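You operate a simulated robot arm through the tools that you are given. There is no shell and no other tool. Be economical: measure what you need, move in short steps, check, and stop when the job is done.

Carry out the task below with a simulated robot arm. There is one attempt and no reset: what you move stays moved.

TASK
Seat the blue button in the set jig, shut the plate, torque bolts ONE, TWO, THREE.
Fine: the button from the grey stand; one run of the 4 N m driver a bolt, in that order; driver back in its holster; the spacer stays in. Set down upright: blue driver.

It is judged by the outcome, as a careful person would: the job done as asked, and still so three seconds after it is handed in. It fails if anything else is knocked over, pushed out of place, dropped, spilled or broken.

THE ROBOT
A 7-joint arm with a two-finger parallel gripper, fixed in place. Base frame: the origin is at the foot of the arm, x ahead of it, y to its left, z up; the work surface is at about z = 860. Units: mm, rad, N and s.
Its first joint turns from -2.897 to 2.897 rad. Payload 4.4 kg.
The TCP is the grasp point between the finger pads, 23 mm short of the fingertips. In the tool frame z runs along the fingers and y along their closing line. The gripper opens to 94 mm. The fingers are 38 mm wide and 10 mm thick; the gripper's body (54 by 96 mm) begins 39 mm behind the TCP.
Orientation is that of the tool frame in the base frame, as a unit quaternion [w, x, y, z]. With the fingers straight down and closing along the base's y, the tool's x points along the base's -x, its y along +y and its z along -z.

THE INTERFACE
- The arm moves only by the tool step_arm. Its argument "commands" is a list that holds one entry, the list of rows, each a list of 7 numbers: the gripper command, from -1 (shut) to 1 (fully open), values between in proportion, then the shift along the base's x, y, z in units of 20 mm (1.0 is 20 mm), then the turn, a rotation vector about the base's x, y, z in units of 8 degrees (1.0 is 8 degrees). In form: [[[jaw, tx, ty, tz, ax, ay, az], ...]]. A call has 1 to 20 rows; each row shifts and turns the commanded pose from where the row before left it. A call with a number of a shift or a turn outside -1 to 1 is refused whole. A row lasts 0.2 s, in which the tool goes at most 50 mm and 0.15 rad; a call with a longer step from one row to the next is refused whole, and so is a gripper value outside its range. Where a pose cannot be reached the arm comes as near as it can. A force on the tool above 90 N (or 10 N above the force at the start of the call, whichever is more), or a blocked arm, ends the call early, and 0.2 s more pass. Each finger travels about 72 mm/s and halts on what it meets, pressing with about 25 N; the grip force reading is that of the motor and also rises with nothing between the fingers. The clock runs only during rows and for 0.2 s after the last one: add rows that do not move to give the fingers time. The reply holds the time, the measured pose of the TCP, the force on the tool along the base axes, the opening and the grip force, in the units named above and with some noise, with the torque about the TCP (base axes, N m) and any sound that the robot's microphone picked up, and new pictures: "pictures" is both (left out), scene, wrist or none.
- Cameras (640 x 400 px; columns grow to the right, rows downward): "scene" is fixed at [51.2, 500.3, 1670.4]; the picture's right is [-0.21, -0.98, 0.00], its down [-0.68, 0.15, -0.72] and it looks along [0.70, -0.15, -0.69] (base axes); focal length 315 px, centre (320, 200). "wrist" rides on the gripper at [86, 16, -74] in the tool frame; the picture's right is [-0.18, 0.98, 0.00], its down [-0.58, -0.11, -0.81] and it looks along [-0.79, -0.15, 0.59] (tool axes); focal length 243 px, centre (320, 200). There is no depth. A picture from a camera that has moved, and an enlarged one, comes with that camera's place and axes in the base frame and with its lens.
- zoom(camera, box): a new picture of the part [left, top, right, bottom] of that camera's present view, enlarged. No time passes.
- job_done(): hands the job in; it is judged then, once.

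Go step by step. Nothing tells you positions but the pictures and the camera data: compare them with the known pose of the tool, close in by small moves and look again before you grip or let go. The budget is 120 turns and 200 pictures, counting those below and the enlarged ones. Unless the task says otherwise, let go and move clear before handing in, and close with one line.

The tools are called after "Emit:" as name(argument=value, ...) on one line, values as JSON. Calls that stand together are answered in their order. step_arm: Moves the arm, as the interface text tells. Its arguments: {"type":"object","properties":{"commands":{"type":"array","items":{"type":"array","items":{"type":"array","items":{"type":"number"}}}},"pictures":{"type":"string","enum":["both","scene","wrist","none"]}},"required":["commands"]} The other tools are called the same way: zoom (camera, box) takes an enlarged picture of a part of a camera's view; job_done () hands the job in.

At the start:

```text
time: 0.0
tcp_pos: [581.9, 368.4, 1288.0]
tcp_rot: [0.001, 0.0, 1.0, 0.0]
ft_force: [-0.1, 0.5, -0.2]
torque: [-0.03, 0.04, 0.0]
width: 94.0
gripper_force: 0.0
```

scene: 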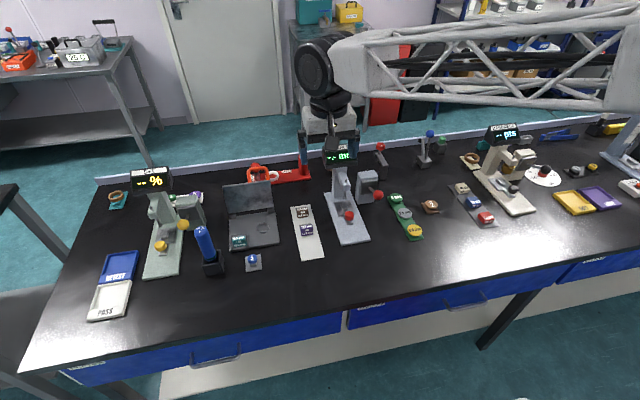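
wrist: 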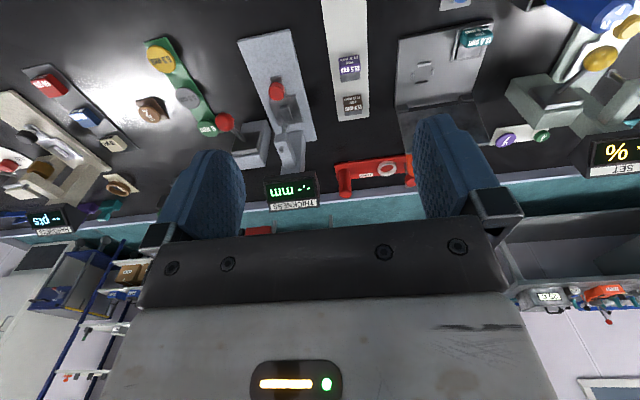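

I see a bench with several fixtures, a blue driver in a holder at the left, and stands with buttons. I'll enlarge the regions to identify the jig, the button, and the bolts.

Emit:
zoom(camera="scene", box=[80, 150, 280, 330])

Emit:
zoom(camera="scene", box=[280, 120, 460, 260])

Emit:
zoom(camera="scene", box=[440, 110, 640, 240])

```text
2.22 times, centred on (180, 240) of scene
camera zoom: at [51.2, 500.3, 1670.4], right [-0.21, -0.98, 0.0], down [-0.68, 0.15, -0.72], along [0.7, -0.15, -0.69], focal length 700 px, centre (631, 111)
```

zoom: 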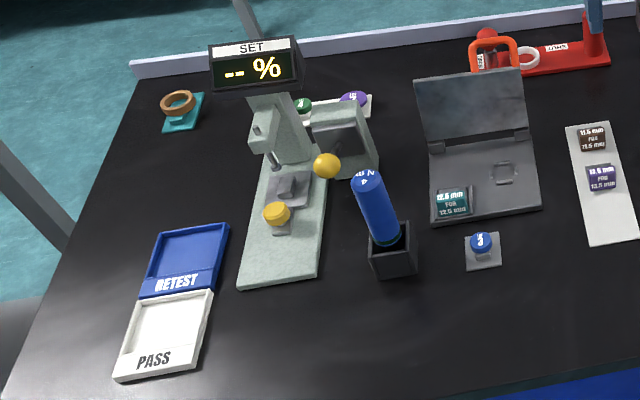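

```text
2.86 times, centred on (370, 190) of scene
camera zoom: at [51.2, 500.3, 1670.4], right [-0.21, -0.98, 0.0], down [-0.68, 0.15, -0.72], along [0.7, -0.15, -0.69], focal length 901 px, centre (177, 229)
```

zoom: 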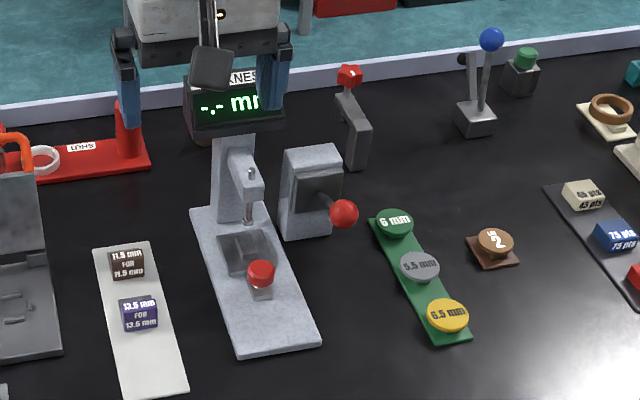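

```text
3.08 times, centred on (540, 175) of scene
camera zoom: at [51.2, 500.3, 1670.4], right [-0.21, -0.98, 0.0], down [-0.68, 0.15, -0.72], along [0.7, -0.15, -0.69], focal length 970 px, centre (-357, 277)
```

zoom: 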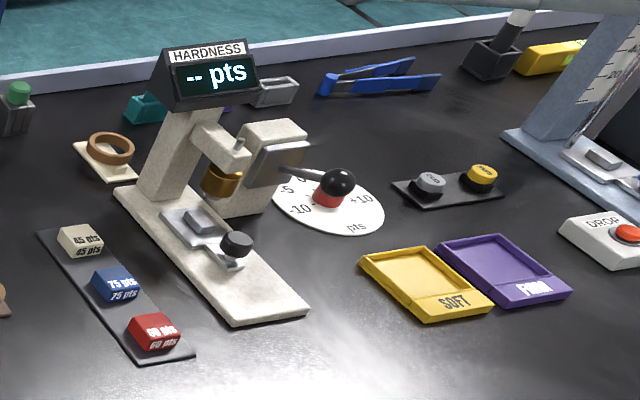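

The jig appears to be the grey hinged plate near (250,215), with a blue button on a grey stand in front of it. I'll look closer.

Emit:
zoom(camera="scene", box=[215, 175, 290, 275])

Emit:
zoom(camera="wrist", box=[380, 0, 640, 160])

Emit:
zoom(camera="scene", box=[180, 210, 240, 280])

```text
4.00 times, centred on (252, 225) of scene
camera zoom: at [51.2, 500.3, 1670.4], right [-0.21, -0.98, 0.0], down [-0.68, 0.15, -0.72], along [0.7, -0.15, -0.69], focal length 1261 px, centre (590, 100)
```

zoom: 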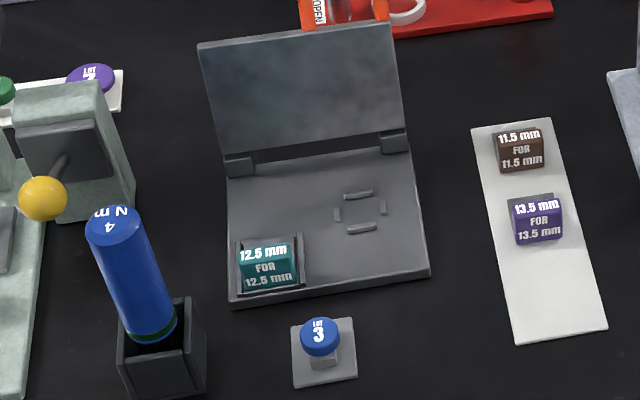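

```text
2.46 times, centred on (510, 80) of wrist
camera zoom: at [494.8, 382.6, 1363.8], right [0.18, 0.98, 0.0], down [0.58, -0.11, 0.81], along [0.79, -0.15, -0.59], focal length 597 px, centre (-148, 495)
```

zoom: 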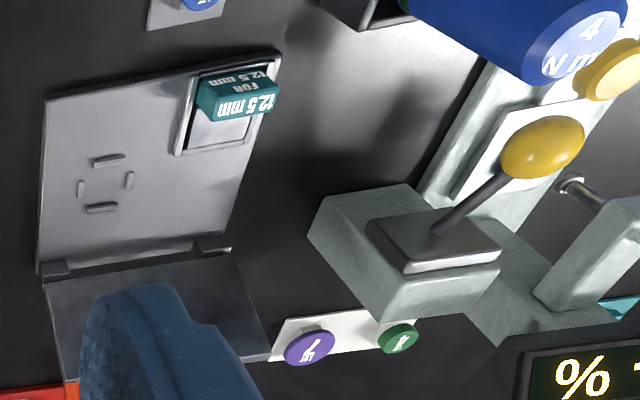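

```text
5.71 times, centred on (210, 245) of scene
camera zoom: at [51.2, 500.3, 1670.4], right [-0.21, -0.98, 0.0], down [-0.68, 0.15, -0.72], along [0.7, -0.15, -0.69], focal length 1801 px, centre (949, -57)
```

zoom: 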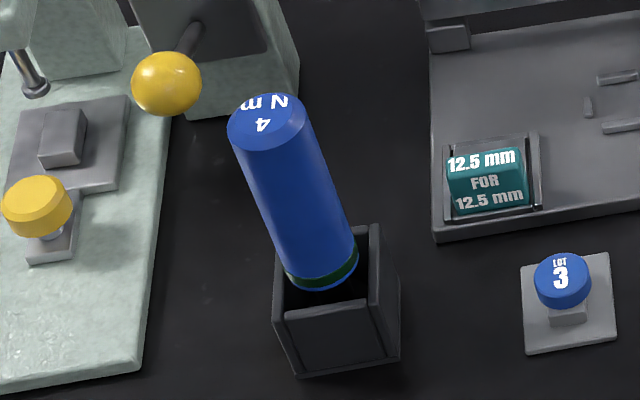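

The jig spans roughly x 700–842, y 495–655, with its lid leaning back. The blue button (LOT 3) is near (642, 584) and the 4 N m driver near (680, 705). I'll move above the button first.

Emit:
step_arm(commands=[[[1, 0.2, 0.72, -0.96, 0, 0, 0], [1, 0.2, 0.72, -0.96, 0, 0, 0], [1, 0.2, 0.72, -0.96, 0, 0, 0], [1, 0.2, 0.72, -0.96, 0, 0, 0], [1, 0.2, 0.72, -0.96, 0, 0, 0], [1, 0.2, 0.72, -0.96, 0, 0, 0], [1, 0.2, 0.72, -0.96, 0, 0, 0], [1, 0.2, 0.72, -0.96, 0, 0, 0], [1, 0.2, 0.72, -0.96, 0, 0, 0], [1, 0.2, 0.72, -0.96, 0, 0, 0], [1, 0.2, 0.72, -0.96, 0, 0, 0], [1, 0.2, 0.72, -0.96, 0, 0, 0], [0.6, 0.2, 0.72, -0.96, 0, 0, 0], [0.4, 0.2, 0.72, -0.96, 0, 0, 0], [0.3, 0.2, 0.72, -0.96, 0, 0, 0], [0.3, 0, 0, 0, 0, 0, 0]]])

```text
time: 3.4
tcp_pos: [642.6, 583.9, 1001.5]
tcp_rot: [0.0, 0.0, 1.0, -0.001]
ft_force: [0.0, -0.3, -0.4]
torque: [0.02, -0.01, -0.01]
width: 61.1
gripper_force: 0.0
camera wrist: at [555.3, 598.4, 1075.7], right [0.18, 0.98, 0.0], down [0.58, -0.11, 0.81], along [0.79, -0.15, -0.59], focal length 243 px, centre (320, 200)
```

scene: 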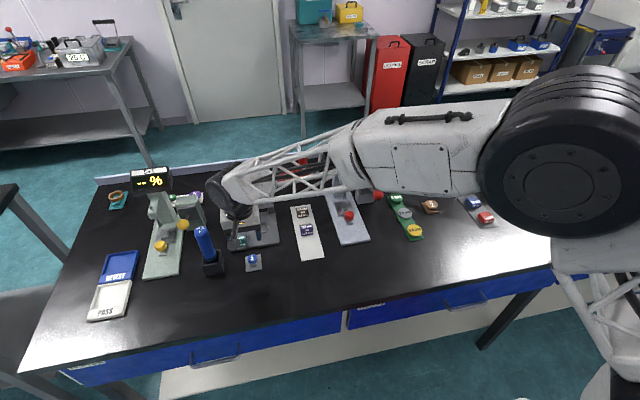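
wrist: 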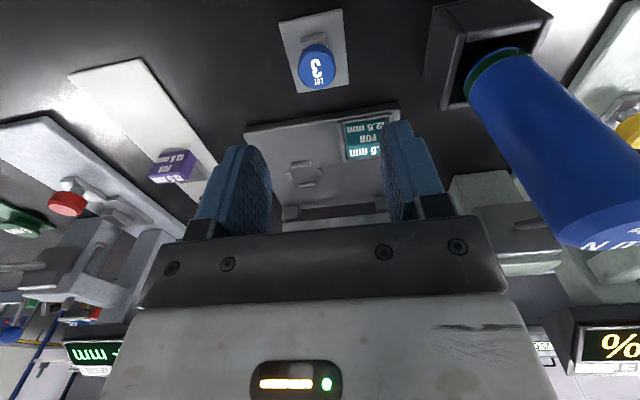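

The button is under the gripper at about (643, 580). I'll zoom in for accurate height.

Emit:
zoom(camera="wrist", box=[260, 0, 380, 110])

Emit:
zoom(camera="scene", box=[235, 245, 275, 280])

Emit:
zoom(camera="wrist", box=[240, 95, 400, 220])

```text
3.64 times, centred on (320, 55) of wrist
camera zoom: at [555.3, 598.4, 1075.7], right [0.18, 0.98, 0.0], down [0.58, -0.11, 0.81], along [0.79, -0.15, -0.59], focal length 882 px, centre (320, 727)
```

zoom: 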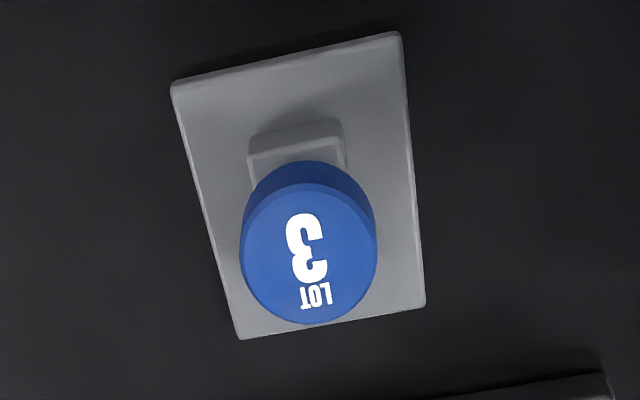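

```text
11.43 times, centred on (255, 262) of scene
camera zoom: at [51.2, 500.3, 1670.4], right [-0.21, -0.98, 0.0], down [-0.68, 0.15, -0.72], along [0.7, -0.15, -0.69], focal length 3602 px, centre (1063, -514)
```

zoom: 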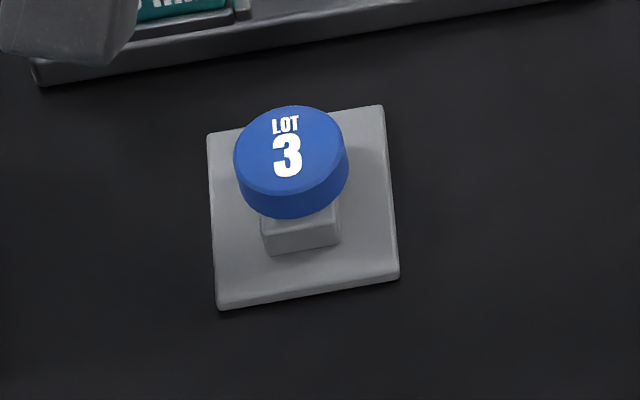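

```text
3.20 times, centred on (320, 158) of wrist
camera zoom: at [555.3, 598.4, 1075.7], right [0.18, 0.98, 0.0], down [0.58, -0.11, 0.81], along [0.79, -0.15, -0.59], focal length 776 px, centre (320, 336)
```

zoom: 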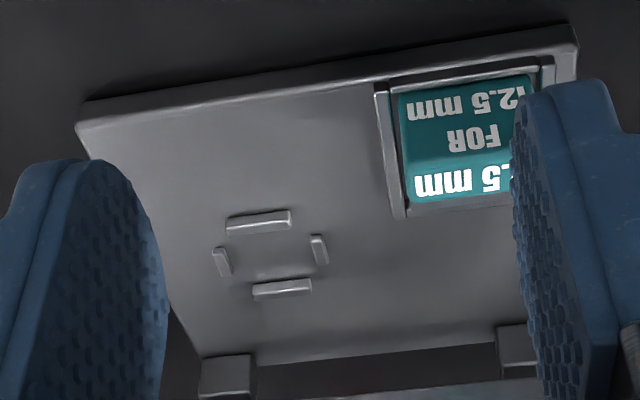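

The button's top is at z≈887, centred near (643, 581). I'll descend so the fingertips cover its upper 8–9 mm.

Emit:
step_arm(commands=[[[0.3, 0, -0.15, -0.8, 0, 0, 0], [0.3, 0, 0, -0.8, 0, 0, 0], [0.3, 0, 0, -0.8, 0, 0, 0], [0.3, 0, 0, -0.8, 0, 0, 0], [0.3, 0, 0, -0.8, 0, 0, 0], [0.3, 0, 0, -0.55, 0, 0, 0], [0.3, 0, 0, 0, 0, 0, 0]]])

```text
time: 5.0
tcp_pos: [642.6, 580.7, 910.0]
tcp_rot: [0.001, 0.0, 1.0, 0.0]
ft_force: [-0.5, -0.9, -0.3]
torque: [0.04, -0.01, 0.0]
width: 60.8
gripper_force: 0.0
camera wrist: at [555.4, 595.4, 984.5], right [0.18, 0.98, 0.0], down [0.58, -0.11, 0.81], along [0.79, -0.15, -0.59], focal length 243 px, centre (320, 200)
```

scene: 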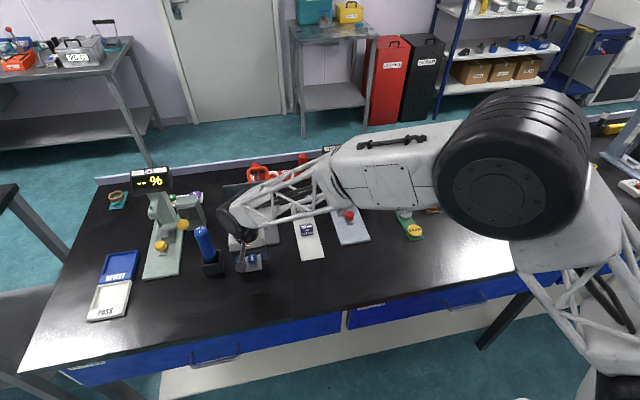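
wrist: 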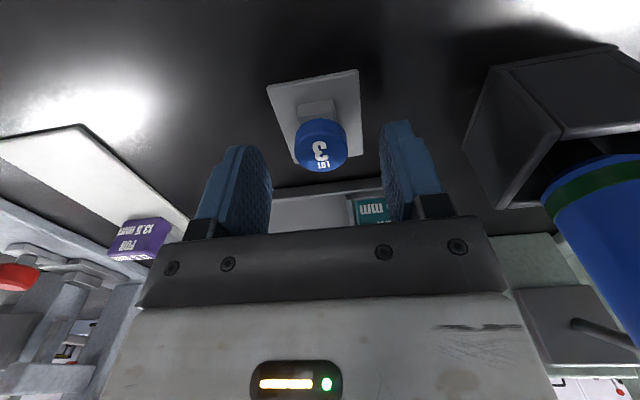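

The button is centred between the fingers. I'll go down 8 mm more and close.

Emit:
step_arm(commands=[[[0.3, -0.08, 0, -0.4, 0, 0, 0], [0.3, 0, 0, 0, 0, 0, 0], [-0.2, 0, 0, 0, 0, 0, 0], [-0.6, 0, 0, 0, 0, 0, 0], [-1, 0, 0, 0, 0, 0, 0], [-1, 0, 0, 0, 0, 0, 0]]], pictures="wrist")

Emit:
zoom(camera="wrist", box=[240, 70, 400, 190])

```text
time: 6.4
tcp_pos: [641.2, 580.6, 902.0]
tcp_rot: [0.0, 0.0, 1.0, 0.0]
ft_force: [0.3, 0.9, 0.3]
torque: [0.03, 0.01, 0.0]
width: 26.9
gripper_force: 25.4
camera wrist: at [553.8, 595.5, 976.9], right [0.18, 0.98, 0.0], down [0.58, -0.11, 0.81], along [0.79, -0.15, -0.59], focal length 243 px, centre (320, 200)
```

wrist: 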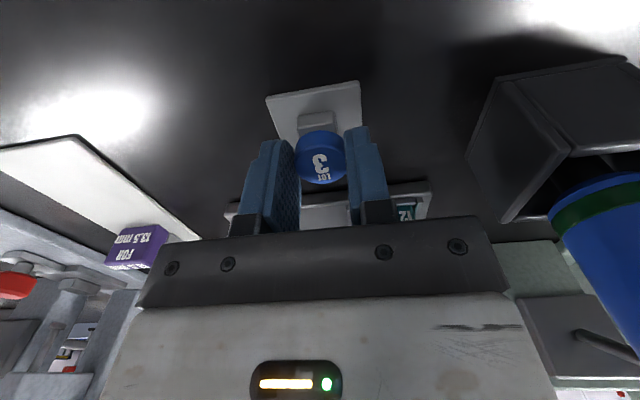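

```text
3.33 times, centred on (320, 130) of wrist
camera zoom: at [553.8, 595.5, 976.9], right [0.18, 0.98, 0.0], down [0.58, -0.11, 0.81], along [0.79, -0.15, -0.59], focal length 809 px, centre (320, 433)
```

zoom: 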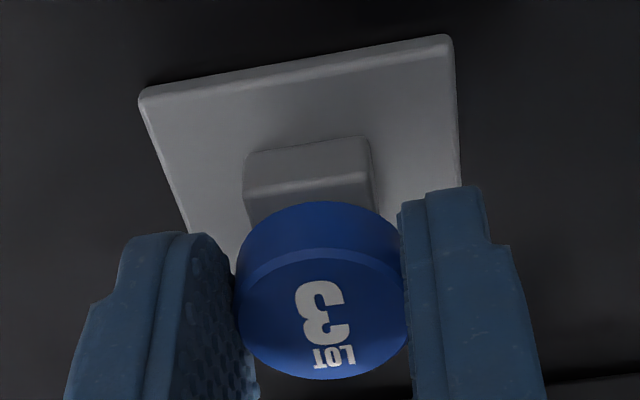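

Button gripped (27 mm). I'll lift it and move towards the seat, stopping a bit short for another look.

Emit:
step_arm(commands=[[[-1, 0, 0, 0.5, 0, 0, 0], [-1, 0, 0, 1, 0, 0, 0], [-1, 0, 0, 1, 0, 0, 0], [-1, 0.5, -0.36, 0.5, 0, 0, 0], [-1, 0.8, -0.36, 0, 0, 0, 0], [-1, 0.8, -0.36, 0, 0, 0, 0], [-1, 0.8, -0.36, 0, 0, 0, 0], [-1, 0.8, -0.36, 0, 0, 0, 0], [-1, 0.8, -0.36, 0, 0, 0, 0], [-1, 0, 0, 0, 0, 0, 0]]])

Emit:
zoom(camera="wrist", box=[220, 60, 420, 200])

Emit:
zoom(camera="scene", box=[200, 165, 300, 255])

```text
time: 8.6
tcp_pos: [732.6, 536.6, 962.4]
tcp_rot: [0.0, -0.001, 1.0, -0.001]
ft_force: [-0.2, -0.7, -0.8]
torque: [-0.01, 0.01, 0.03]
width: 26.5
gripper_force: 24.8
camera wrist: at [643.9, 552.3, 1037.1], right [0.18, 0.98, 0.0], down [0.58, -0.11, 0.81], along [0.79, -0.15, -0.59], focal length 243 px, centre (320, 200)
```

scene: 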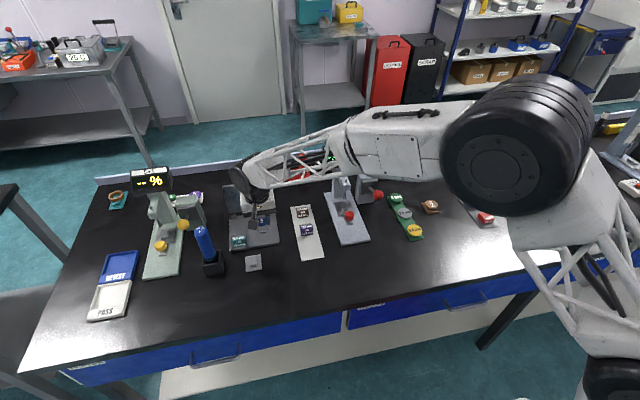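
wrist: 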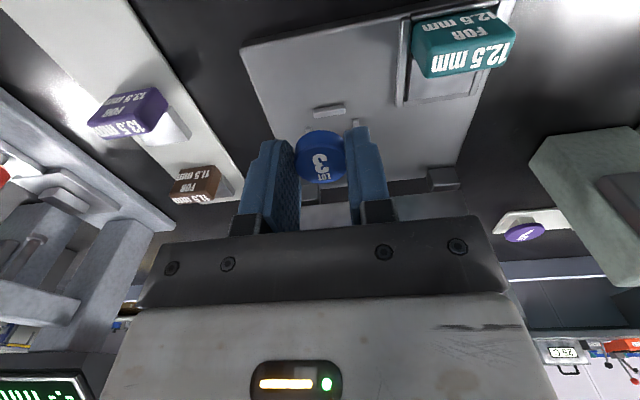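

```text
2.86 times, centred on (320, 130) of wrist
camera zoom: at [643.9, 552.3, 1037.1], right [0.18, 0.98, 0.0], down [0.58, -0.11, 0.81], along [0.79, -0.15, -0.59], focal length 693 px, centre (320, 400)
```

zoom: 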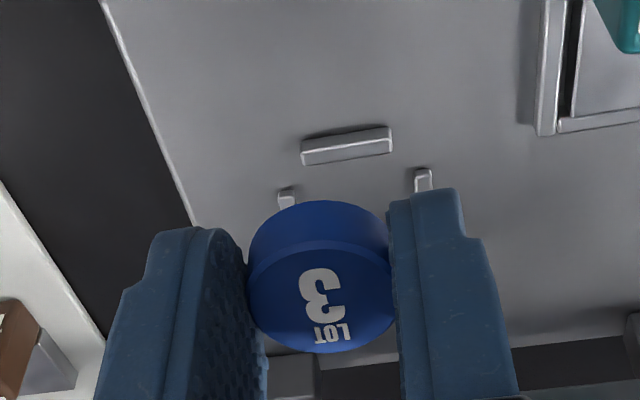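

```text
4.44 times, centred on (250, 210) of scene
camera zoom: at [51.2, 500.3, 1670.4], right [-0.21, -0.98, 0.0], down [-0.68, 0.15, -0.72], along [0.7, -0.15, -0.69], focal length 1401 px, centre (631, 156)
```

zoom: 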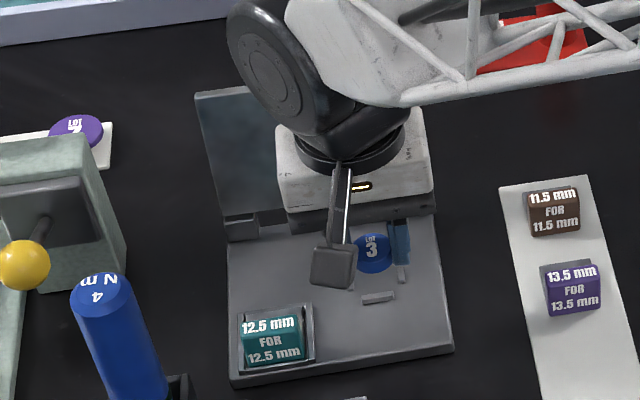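

The seat ridges centre at about (772.5, 538.5). I'll move the button over it and lower to just above the ridges to check.

Emit:
step_arm(commands=[[[-1, 0.925, 0.075, 0, 0, 0, 0], [-1, 0.925, 0.075, -0.4, 0, 0, 0], [-1, 0, 0, -0.8, 0, 0, 0], [-1, 0, 0, -0.8, 0, 0, 0], [-1, 0, 0, -0.4, 0, 0, 0], [-1, 0, 0, 0, 0, 0, 0]]], pictures="wrist")

Emit:
zoom(camera="wrist", box=[240, 70, 400, 190])

Emit:
zoom(camera="scene", box=[225, 190, 305, 260])

```text
time: 10.0
tcp_pos: [766.6, 540.5, 914.1]
tcp_rot: [0.0, 0.0, 1.0, 0.0]
ft_force: [-0.2, 0.2, -0.3]
torque: [-0.02, 0.04, -0.01]
width: 26.8
gripper_force: 25.6
camera wrist: at [680.0, 555.8, 989.1], right [0.18, 0.98, 0.0], down [0.58, -0.11, 0.81], along [0.79, -0.15, -0.59], focal length 243 px, centre (320, 200)
```

wrist: 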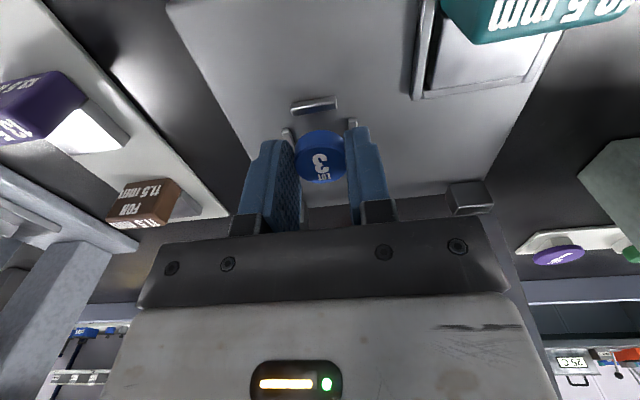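

```text
3.33 times, centred on (320, 130) of wrist
camera zoom: at [680.0, 555.8, 989.1], right [0.18, 0.98, 0.0], down [0.58, -0.11, 0.81], along [0.79, -0.15, -0.59], focal length 809 px, centre (320, 433)
```

zoom: 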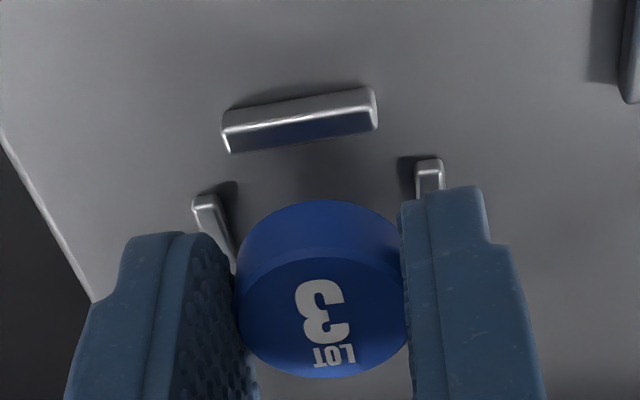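

```text
5.71 times, centred on (265, 225) of scene
camera zoom: at [51.2, 500.3, 1670.4], right [-0.21, -0.98, 0.0], down [-0.68, 0.15, -0.72], along [0.7, -0.15, -0.69], focal length 1801 px, centre (634, 57)
```

zoom: 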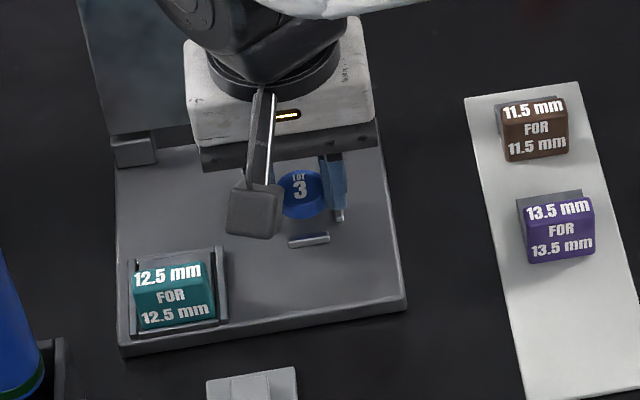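

Lateral alignment is good; I need about +3.5 mm in x. I'll shift and lower gently, watching the force.

Emit:
step_arm(commands=[[[-1, 0.17, 0, 0, 0, 0, 0], [-1, 0, 0, -0.4, 0, 0, 0], [-1, 0, 0, -0.2, 0, 0, 0], [-1, 0, 0, -0.1, 0, 0, 0], [-1, 0, 0, 0, 0, 0, 0], [-1, 0, 0, 0, 0, 0, 0]]], pictures="wrist")

Emit:
zoom(camera="wrist", box=[240, 70, 400, 190])

```text
time: 11.4
tcp_pos: [770.4, 541.0, 901.8]
tcp_rot: [0.001, -0.001, 1.0, 0.001]
ft_force: [7.2, 5.1, 28.5]
torque: [0.11, -0.57, 0.08]
width: 27.1
gripper_force: 24.5
camera wrist: at [684.0, 555.8, 975.9], right [0.18, 0.98, 0.0], down [0.58, -0.11, 0.81], along [0.79, -0.15, -0.59], focal length 243 px, centre (320, 200)
```

wrist: 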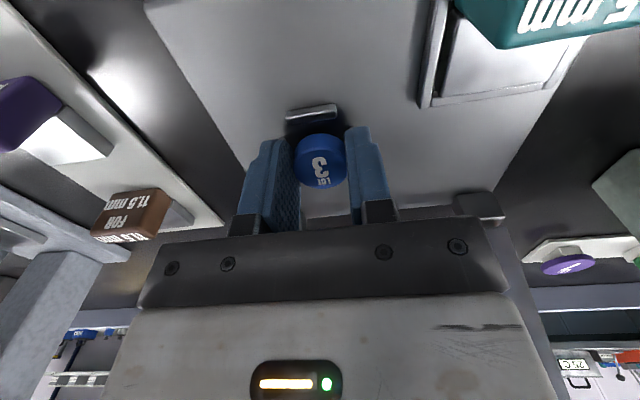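

```text
3.33 times, centred on (320, 130) of wrist
camera zoom: at [684.0, 555.8, 975.9], right [0.18, 0.98, 0.0], down [0.58, -0.11, 0.81], along [0.79, -0.15, -0.59], focal length 809 px, centre (320, 433)
```

zoom: 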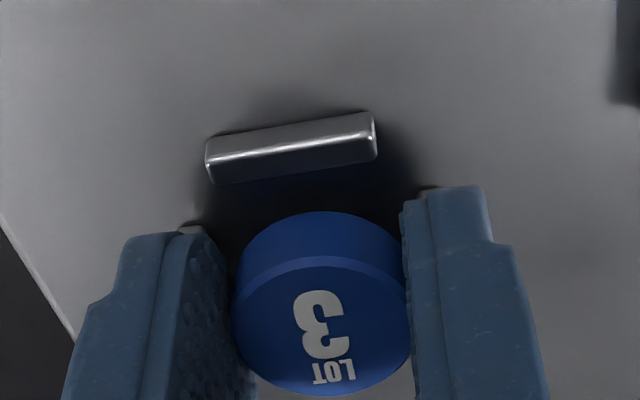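

Contact with 28 N at TCP z≈902. I need to know whether the button sits on the floor of the jig or on a ridge, so I'll check from the scene camera.

Emit:
zoom(camera="scene", box=[245, 200, 285, 230])

Emit:
zoom(camera="wrist", box=[285, 95, 355, 145])

```text
13.33 times, centred on (265, 215) of scene
camera zoom: at [51.2, 500.3, 1670.4], right [-0.21, -0.98, 0.0], down [-0.68, 0.15, -0.72], along [0.7, -0.15, -0.69], focal length 4203 px, centre (1053, 0)
```

zoom: 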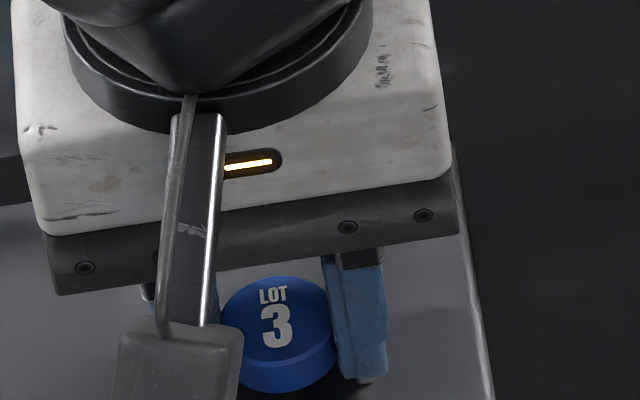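

```text
8.00 times, centred on (320, 120) of wrist
camera zoom: at [684.0, 555.8, 975.9], right [0.18, 0.98, 0.0], down [0.58, -0.11, 0.81], along [0.79, -0.15, -0.59], focal length 1941 px, centre (320, 840)
```

zoom: 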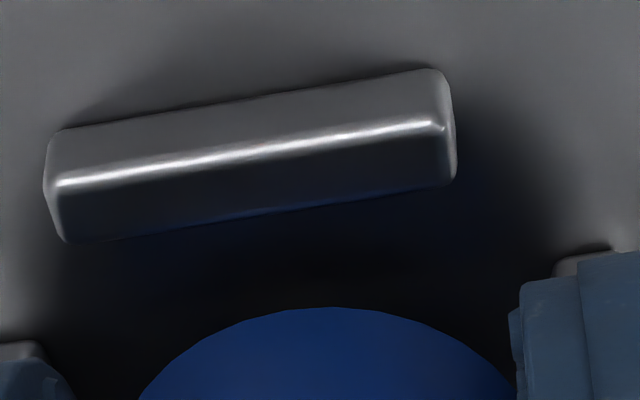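

The ridges are about 6 mm tall, so the fingertips rest on them with the button a millimetre or so above the floor, inside the ring. I'll relieve the pressure and open, letting it settle.

Emit:
step_arm(commands=[[[-1, 0, 0, 0.09, 0, 0, 0], [-1, 0, 0, 0, 0, 0, 0], [-0.4, 0, 0, 0, 0, 0, 0], [-0.3, 0, 0, 0, 0, 0, 0], [-0.1, 0, 0, 0, 0, 0, 0], [0, 0, 0, 0, 0, 0, 0], [0, 0, 0, 0.5, 0, 0, 0], [0, 0, 0, 1, 0, 0, 0], [0, 0, 0, 1, 0, 0, 0], [0, -0.5, 0, 1, 0, 0, 0], [0, -1, 0, 1, 0, 0, 0], [0, -1, 0, 0, 0, 0, 0], [0, 0, 0, 0, 0, 0, 0]]])

Emit:
zoom(camera="wrist", box=[240, 50, 400, 170])

Emit:
zoom(camera="scene", box=[225, 190, 305, 260])

```text
time: 14.2
tcp_pos: [721.5, 540.7, 992.8]
tcp_rot: [0.001, 0.0, 1.0, 0.0]
ft_force: [0.4, 0.3, 0.1]
torque: [0.0, -0.02, 0.02]
width: 47.1
gripper_force: 0.1
camera wrist: at [633.5, 556.0, 1066.5], right [0.18, 0.98, 0.0], down [0.58, -0.11, 0.81], along [0.79, -0.15, -0.59], focal length 243 px, centre (320, 200)
```

scene: 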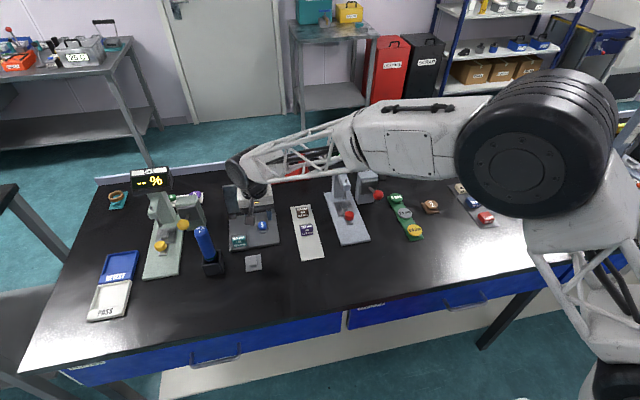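
wrist: 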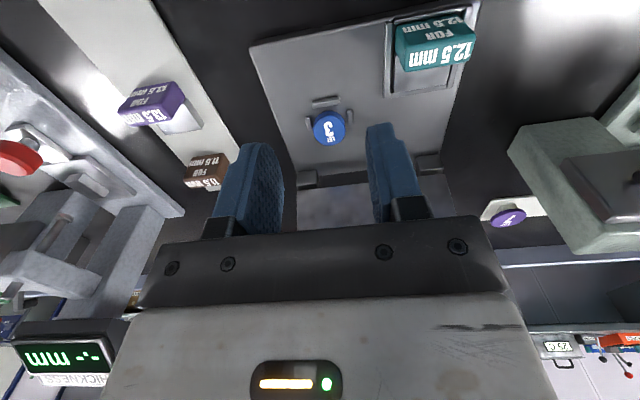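

```text
3.33 times, centred on (320, 110) of wrist
camera zoom: at [633.5, 556.0, 1066.5], right [0.18, 0.98, 0.0], down [0.58, -0.11, 0.81], along [0.79, -0.15, -0.59], focal length 809 px, centre (320, 500)
```

zoom: 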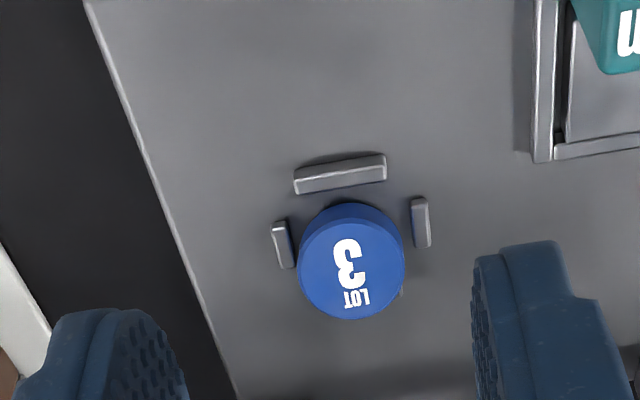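

```text
5.71 times, centred on (265, 225) of scene
camera zoom: at [51.2, 500.3, 1670.4], right [-0.21, -0.98, 0.0], down [-0.68, 0.15, -0.72], along [0.7, -0.15, -0.69], focal length 1801 px, centre (634, 57)
```

zoom: 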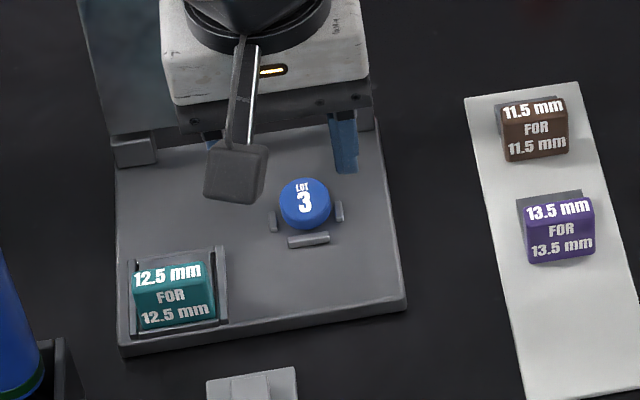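

The button is in the ring but looks toward the far ridge. I'll zoom in closer to be sure it's flat and not perched on a ridge.

Emit:
zoom(camera="scene", box=[248, 205, 278, 230])

Emit:
zoom(camera="wrist", box=[300, 90, 360, 150])

```text
16.00 times, centred on (263, 218) of scene
camera zoom: at [51.2, 500.3, 1670.4], right [-0.21, -0.98, 0.0], down [-0.68, 0.15, -0.72], along [0.7, -0.15, -0.69], focal length 5043 px, centre (1232, -80)
```

zoom: 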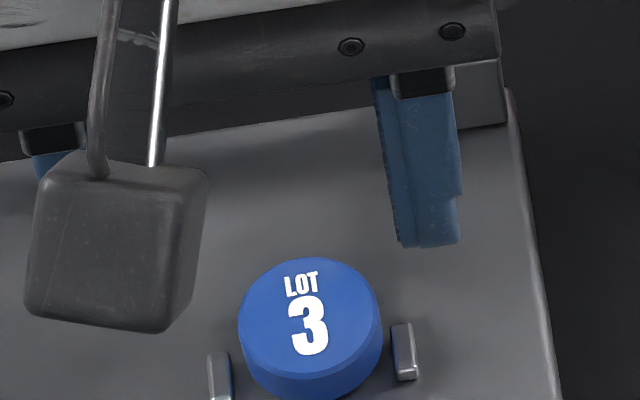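

```text
6.67 times, centred on (330, 120) of wrist
camera zoom: at [633.5, 556.0, 1066.5], right [0.18, 0.98, 0.0], down [0.58, -0.11, 0.81], along [0.79, -0.15, -0.59], focal length 1618 px, centre (253, 733)
```

zoom: 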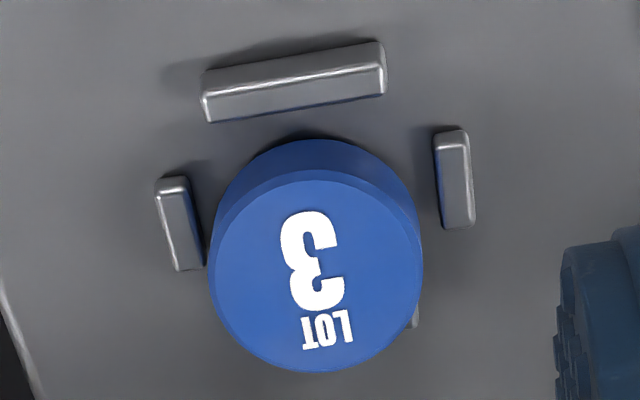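

The far rim is resting on the far ridge (tilted), as I placed it about 4–5 mm too far in x. I'll regrip it above the ridges, and check before shifting back.

Emit:
step_arm(commands=[[[0, 0.9, 0, -0.4, 0, 0, 0], [0, 0.9, 0, -0.5, 0, 0, 0], [0, 0.7, 0, -0.8, 0, 0, 0], [0, 0, 0, -0.9, 0, 0, 0], [0, 0, 0, -0.9, 0, 0, 0], [0, 0, 0, -0.8, 0, 0, 0], [0, 0, 0, 0, 0, 0, 0], [-0.3, 0, 0, 0, 0, 0, 0], [-0.6, 0, 0, 0, 0, 0, 0], [-1, 0, 0, 0, 0, 0, 0], [-1, 0, 0, 0, 0, 0, 0]]], pictures="wrist")

Emit:
zoom(camera="wrist", box=[260, 90, 380, 190])

```text
time: 16.6
tcp_pos: [771.0, 539.9, 906.6]
tcp_rot: [0.0, 0.001, 1.0, 0.0]
ft_force: [0.1, 0.3, -0.1]
torque: [-0.01, 0.0, -0.02]
width: 26.6
gripper_force: 24.7
camera wrist: at [683.4, 555.3, 981.1], right [0.18, 0.98, 0.0], down [0.58, -0.11, 0.81], along [0.79, -0.15, -0.59], focal length 243 px, centre (320, 200)
```

wrist: 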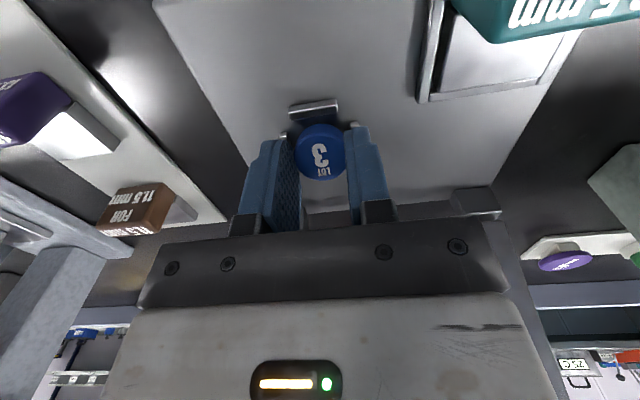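

```text
4.00 times, centred on (320, 140) of wrist
camera zoom: at [683.4, 555.3, 981.1], right [0.18, 0.98, 0.0], down [0.58, -0.11, 0.81], along [0.79, -0.15, -0.59], focal length 970 px, centre (320, 440)
```

zoom: 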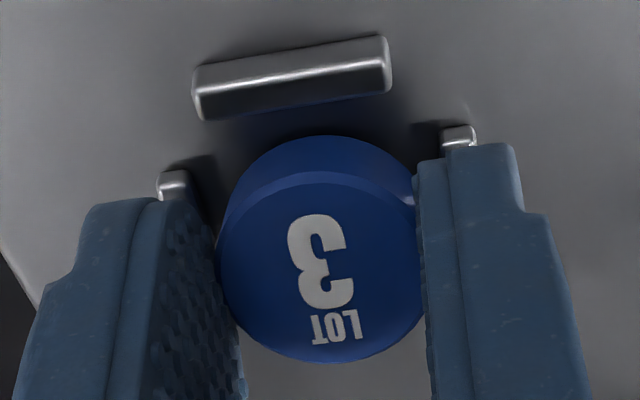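

Gripped clear of the ridges. I'll lift slightly, shift −6 mm in x, and release.

Emit:
step_arm(commands=[[[-1, 0, 0, 0.15, 0, 0, 0], [-1, 0, 0, 0, 0, 0, 0], [-1, -0.3, 0, 0, 0, 0, 0], [-1, 0, 0, 0, 0, 0, 0], [-1, 0, 0, 0, 0, 0, 0]]], pictures="none")

Emit:
zoom(camera="wrist", box=[260, 90, 380, 190])

```text
time: 17.8
tcp_pos: [763.9, 540.3, 908.6]
tcp_rot: [0.001, 0.0, 1.0, 0.0]
ft_force: [-0.2, -0.1, 0.5]
torque: [0.02, 0.06, -0.01]
width: 26.7
gripper_force: 25.3
```

```text
4.00 times, centred on (320, 140) of wrist
camera zoom: at [677.4, 555.3, 983.5], right [0.18, 0.98, 0.0], down [0.58, -0.11, 0.81], along [0.79, -0.15, -0.59], focal length 970 px, centre (320, 440)
```

zoom: 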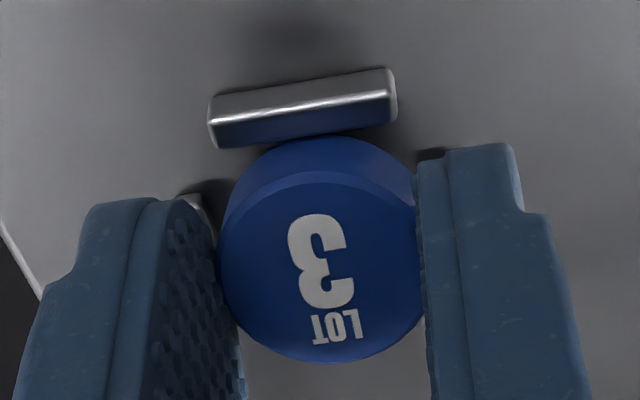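

Near rim is now by the near ridge. Releasing and backing up to check.

Emit:
step_arm(commands=[[[-1, 0, 0, -0.08, 0, 0, 0], [-0.4, 0, 0, 0, 0, 0, 0], [-0.3, 0, 0, 0, 0, 0, 0], [0, 0, 0, 0, 0, 0, 0], [0, 0, 0, 0, 0, 0, 0], [0, 0, 0, 0.5, 0, 0, 0], [0, 0, 0, 1, 0, 0, 0], [0, -0.5, 0, 1, 0, 0, 0], [0, -1, 0, 1, 0, 0, 0], [0, -0.7, 0, 0.5, 0, 0, 0], [0, 0, 0, 0, 0, 0, 0]]], pictures="none")

Emit:
zoom(camera="wrist", box=[300, 90, 360, 150])

Emit:
zoom(camera="scene", box=[248, 205, 278, 230])

```text
time: 20.2
tcp_pos: [721.0, 540.5, 986.7]
tcp_rot: [0.0, 0.0, 1.0, 0.0]
ft_force: [1.2, 0.2, -0.6]
torque: [-0.05, -0.01, -0.01]
width: 47.0
gripper_force: 0.0
```

```text
6.67 times, centred on (330, 120) of wrist
camera zoom: at [633.8, 555.6, 1062.0], right [0.18, 0.98, 0.0], down [0.58, -0.11, 0.81], along [0.79, -0.15, -0.59], focal length 1618 px, centre (253, 733)
```

zoom: 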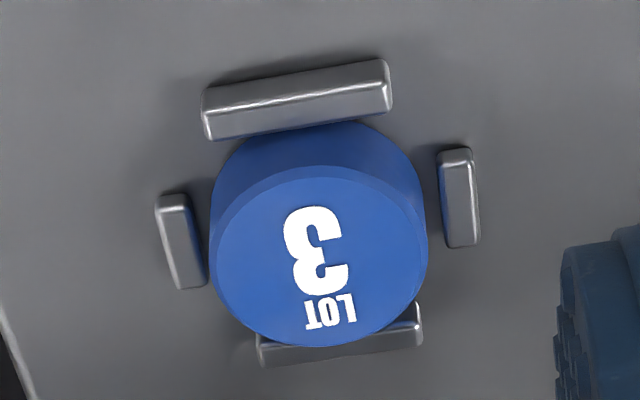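

```text
16.00 times, centred on (263, 218) of scene
camera zoom: at [51.2, 500.3, 1670.4], right [-0.21, -0.98, 0.0], down [-0.68, 0.15, -0.72], along [0.7, -0.15, -0.69], focal length 5043 px, centre (1232, -80)
```

zoom: 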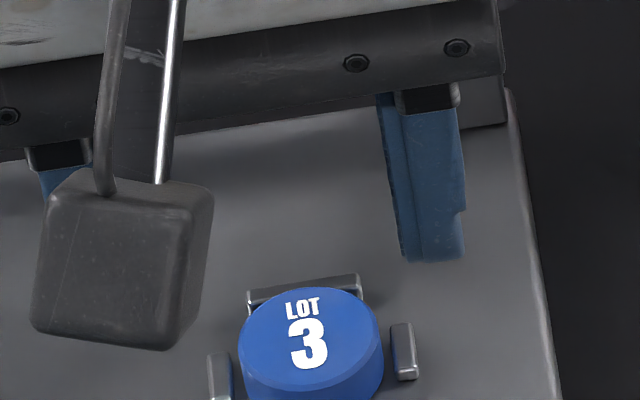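

The far ridge is now visible and the button looks flat. One check of the near side.

Emit:
zoom(camera="scene", box=[248, 212, 278, 237])

Emit:
zoom(camera="scene", box=[210, 165, 310, 255])

```text
16.00 times, centred on (263, 224) of scene
camera zoom: at [51.2, 500.3, 1670.4], right [-0.21, -0.98, 0.0], down [-0.68, 0.15, -0.72], along [0.7, -0.15, -0.69], focal length 5043 px, centre (1232, -192)
```

zoom: 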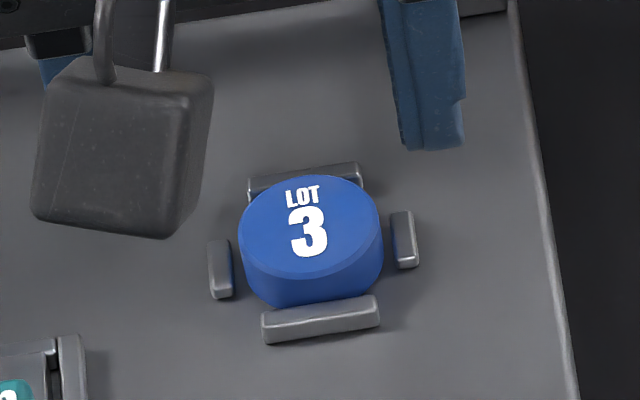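

```text
4.44 times, centred on (260, 210) of scene
camera zoom: at [51.2, 500.3, 1670.4], right [-0.21, -0.98, 0.0], down [-0.68, 0.15, -0.72], along [0.7, -0.15, -0.69], focal length 1401 px, centre (587, 156)
```

zoom: 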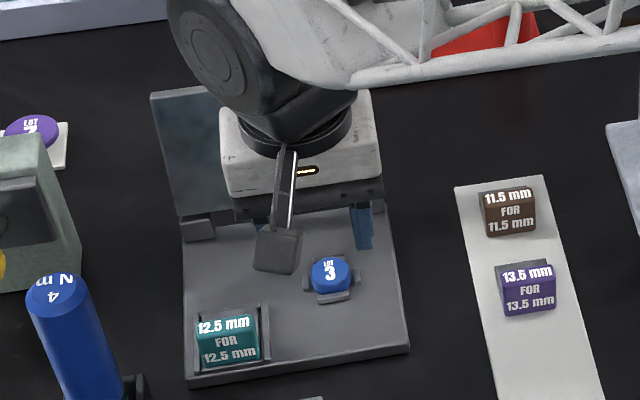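

The button is flat and centred within the ridges. Next is the plate: I'll raise, yaw −90° and tilt so the fingers point right-to-left (+y) and downward, to come at the lid's upper right corner from the side.

Emit:
step_arm(commands=[[[0, 0, 0, 1, 0, 0, 0], [0, 0, 0, 1, 0, 0, 0], [0, 0, -0.5, 1, 0, 0, -1], [0, 0, -0.5, 1, 0, 0, -1], [0, 0, -0.5, 1, 0, 0, -1], [0, 0, -0.5, 1, 0, 0, -1], [0, 0, -0.5, 1, 0, 0, -1], [0, 0, -0.5, 0, 0, 0, -1], [0, 0, -0.5, 0, 0, 0, -1], [0, 0, -0.5, 0, 0, 0, -1], [0, 0, -0.5, 0, 0, 0, -1], [0, 0, -0.5, 0, 0, 0, -1], [0, 0, -0.5, 0, 0, 0, -1], [0, 0, -0.5, 0, 0, 0, -0.25], [0, 0, 0, 0, 0, 0, 0]]])

```text
time: 23.4
tcp_pos: [720.7, 420.5, 1127.0]
tcp_rot: [0.0, 0.707, 0.708, 0.0]
ft_force: [-0.1, 0.5, -0.1]
torque: [-0.01, -0.01, 0.01]
width: 47.1
gripper_force: 0.0
camera wrist: at [736.5, 505.8, 1201.5], right [0.98, -0.18, 0.0], down [-0.11, -0.58, 0.81], along [-0.15, -0.79, -0.59], focal length 243 px, centre (320, 200)
```

scene: 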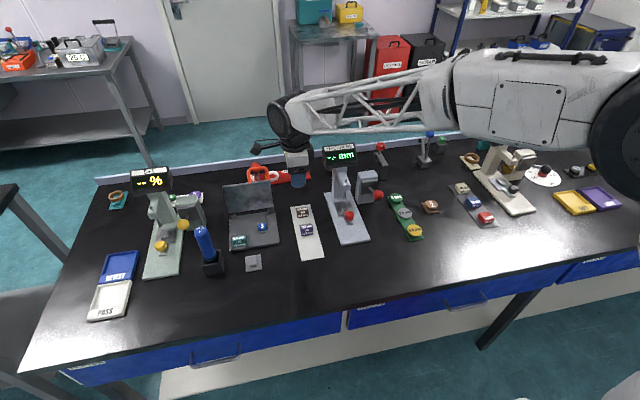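
wrist: 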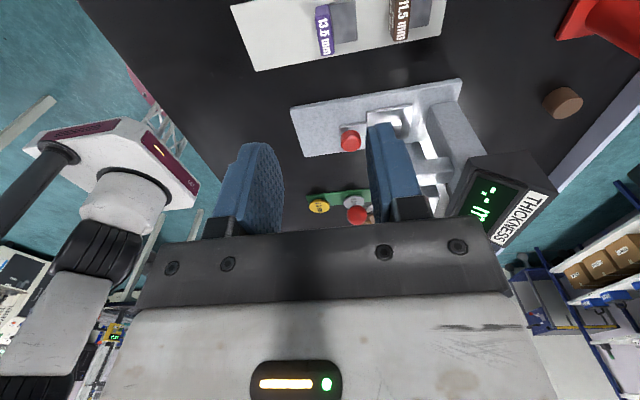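

The yaw is done. Now I'll tilt 40° about x and approach near the lid's upper right corner, fingers open to straddle it.

Emit:
step_arm(commands=[[[0, 0.9, 0, 0, 1, 0, 0], [0, 0.9, 0, 0, 1, 0, 0], [0, 0.9, 0, 0, 1, 0, 0], [0, 0.9, 0, 0, 1, 0, 0], [0, 0.9, 0, 0, 1, 0, 0], [0, 0.9, 0.2, -0.3, 0, 0, 0], [0, 0.9, 0.4, -0.5, 0, 0, 0], [0, 0.9, 0.4, -0.5, 0, 0, 0], [0, 0.4, 0.4, -0.5, 0, 0, 0], [0, 0, 0.4, -0.5, 0, 0, 0], [0, 0, 0, 0, 0, 0, 0], [0, 0, 0, 0, 0, 0, 0]]])

Emit:
zoom(camera="scene", box=[210, 130, 330, 240])

```text
time: 26.0
tcp_pos: [872.0, 456.7, 1082.4]
tcp_rot: [-0.242, 0.664, 0.665, 0.242]
ft_force: [0.3, 0.0, -0.2]
torque: [-0.02, 0.01, 0.0]
width: 47.1
gripper_force: 0.0
camera wrist: at [888.5, 474.2, 1194.0], right [0.98, -0.14, -0.12], down [-0.11, -0.96, 0.24], along [-0.15, -0.23, -0.96], focal length 243 px, centre (320, 200)
```

scene: 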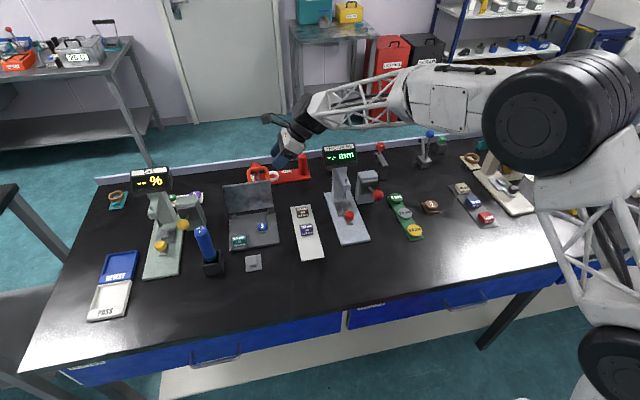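
wrist: 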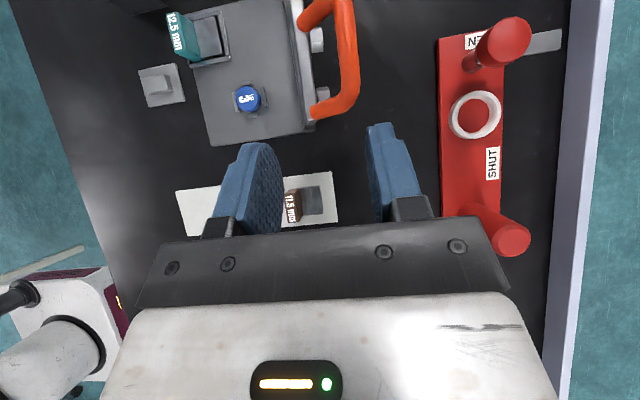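

```text
3.64 times, centred on (270, 185) of scene
camera zoom: at [51.2, 500.3, 1670.4], right [-0.21, -0.98, 0.0], down [-0.68, 0.15, -0.72], along [0.7, -0.15, -0.69], focal length 1146 px, centre (502, 254)
```

zoom: 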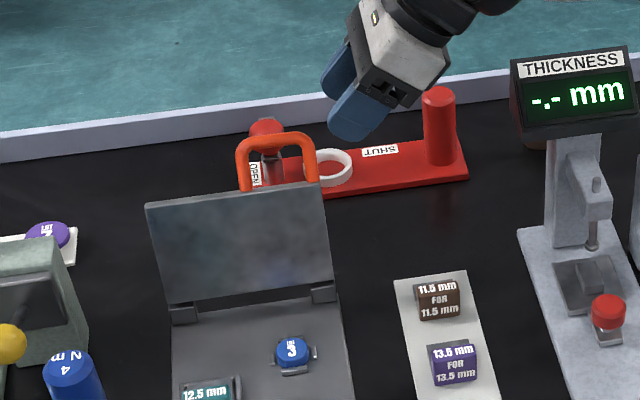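

Now I see an orange handle at the back of the lid near its top. Let me zoom in to see how it attaches, and the red station behind.

Emit:
zoom(camera="wrist", box=[160, 0, 380, 160])

Emit:
zoom(camera="scene", box=[235, 150, 325, 215])

```text
2.50 times, centred on (270, 80) of wrist
camera zoom: at [888.5, 474.2, 1194.0], right [0.98, -0.14, -0.12], down [-0.11, -0.96, 0.24], along [-0.15, -0.23, -0.96], focal length 606 px, centre (445, 500)
```

zoom: 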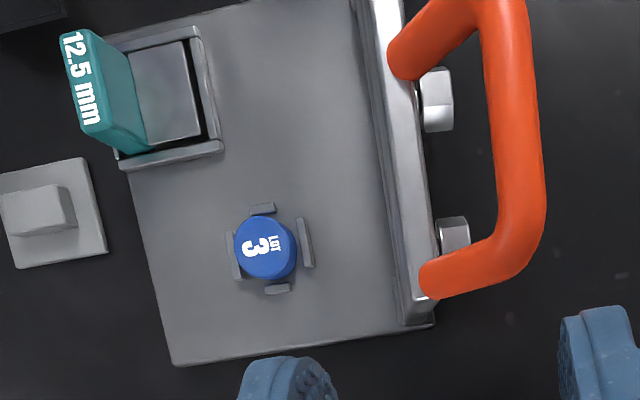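

```text
6.15 times, centred on (280, 182) of scene
camera zoom: at [51.2, 500.3, 1670.4], right [-0.21, -0.98, 0.0], down [-0.68, 0.15, -0.72], along [0.7, -0.15, -0.69], focal length 1940 px, centre (566, 308)
```

zoom: 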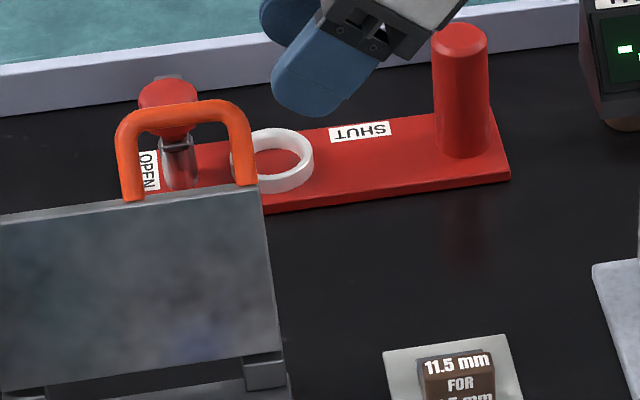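

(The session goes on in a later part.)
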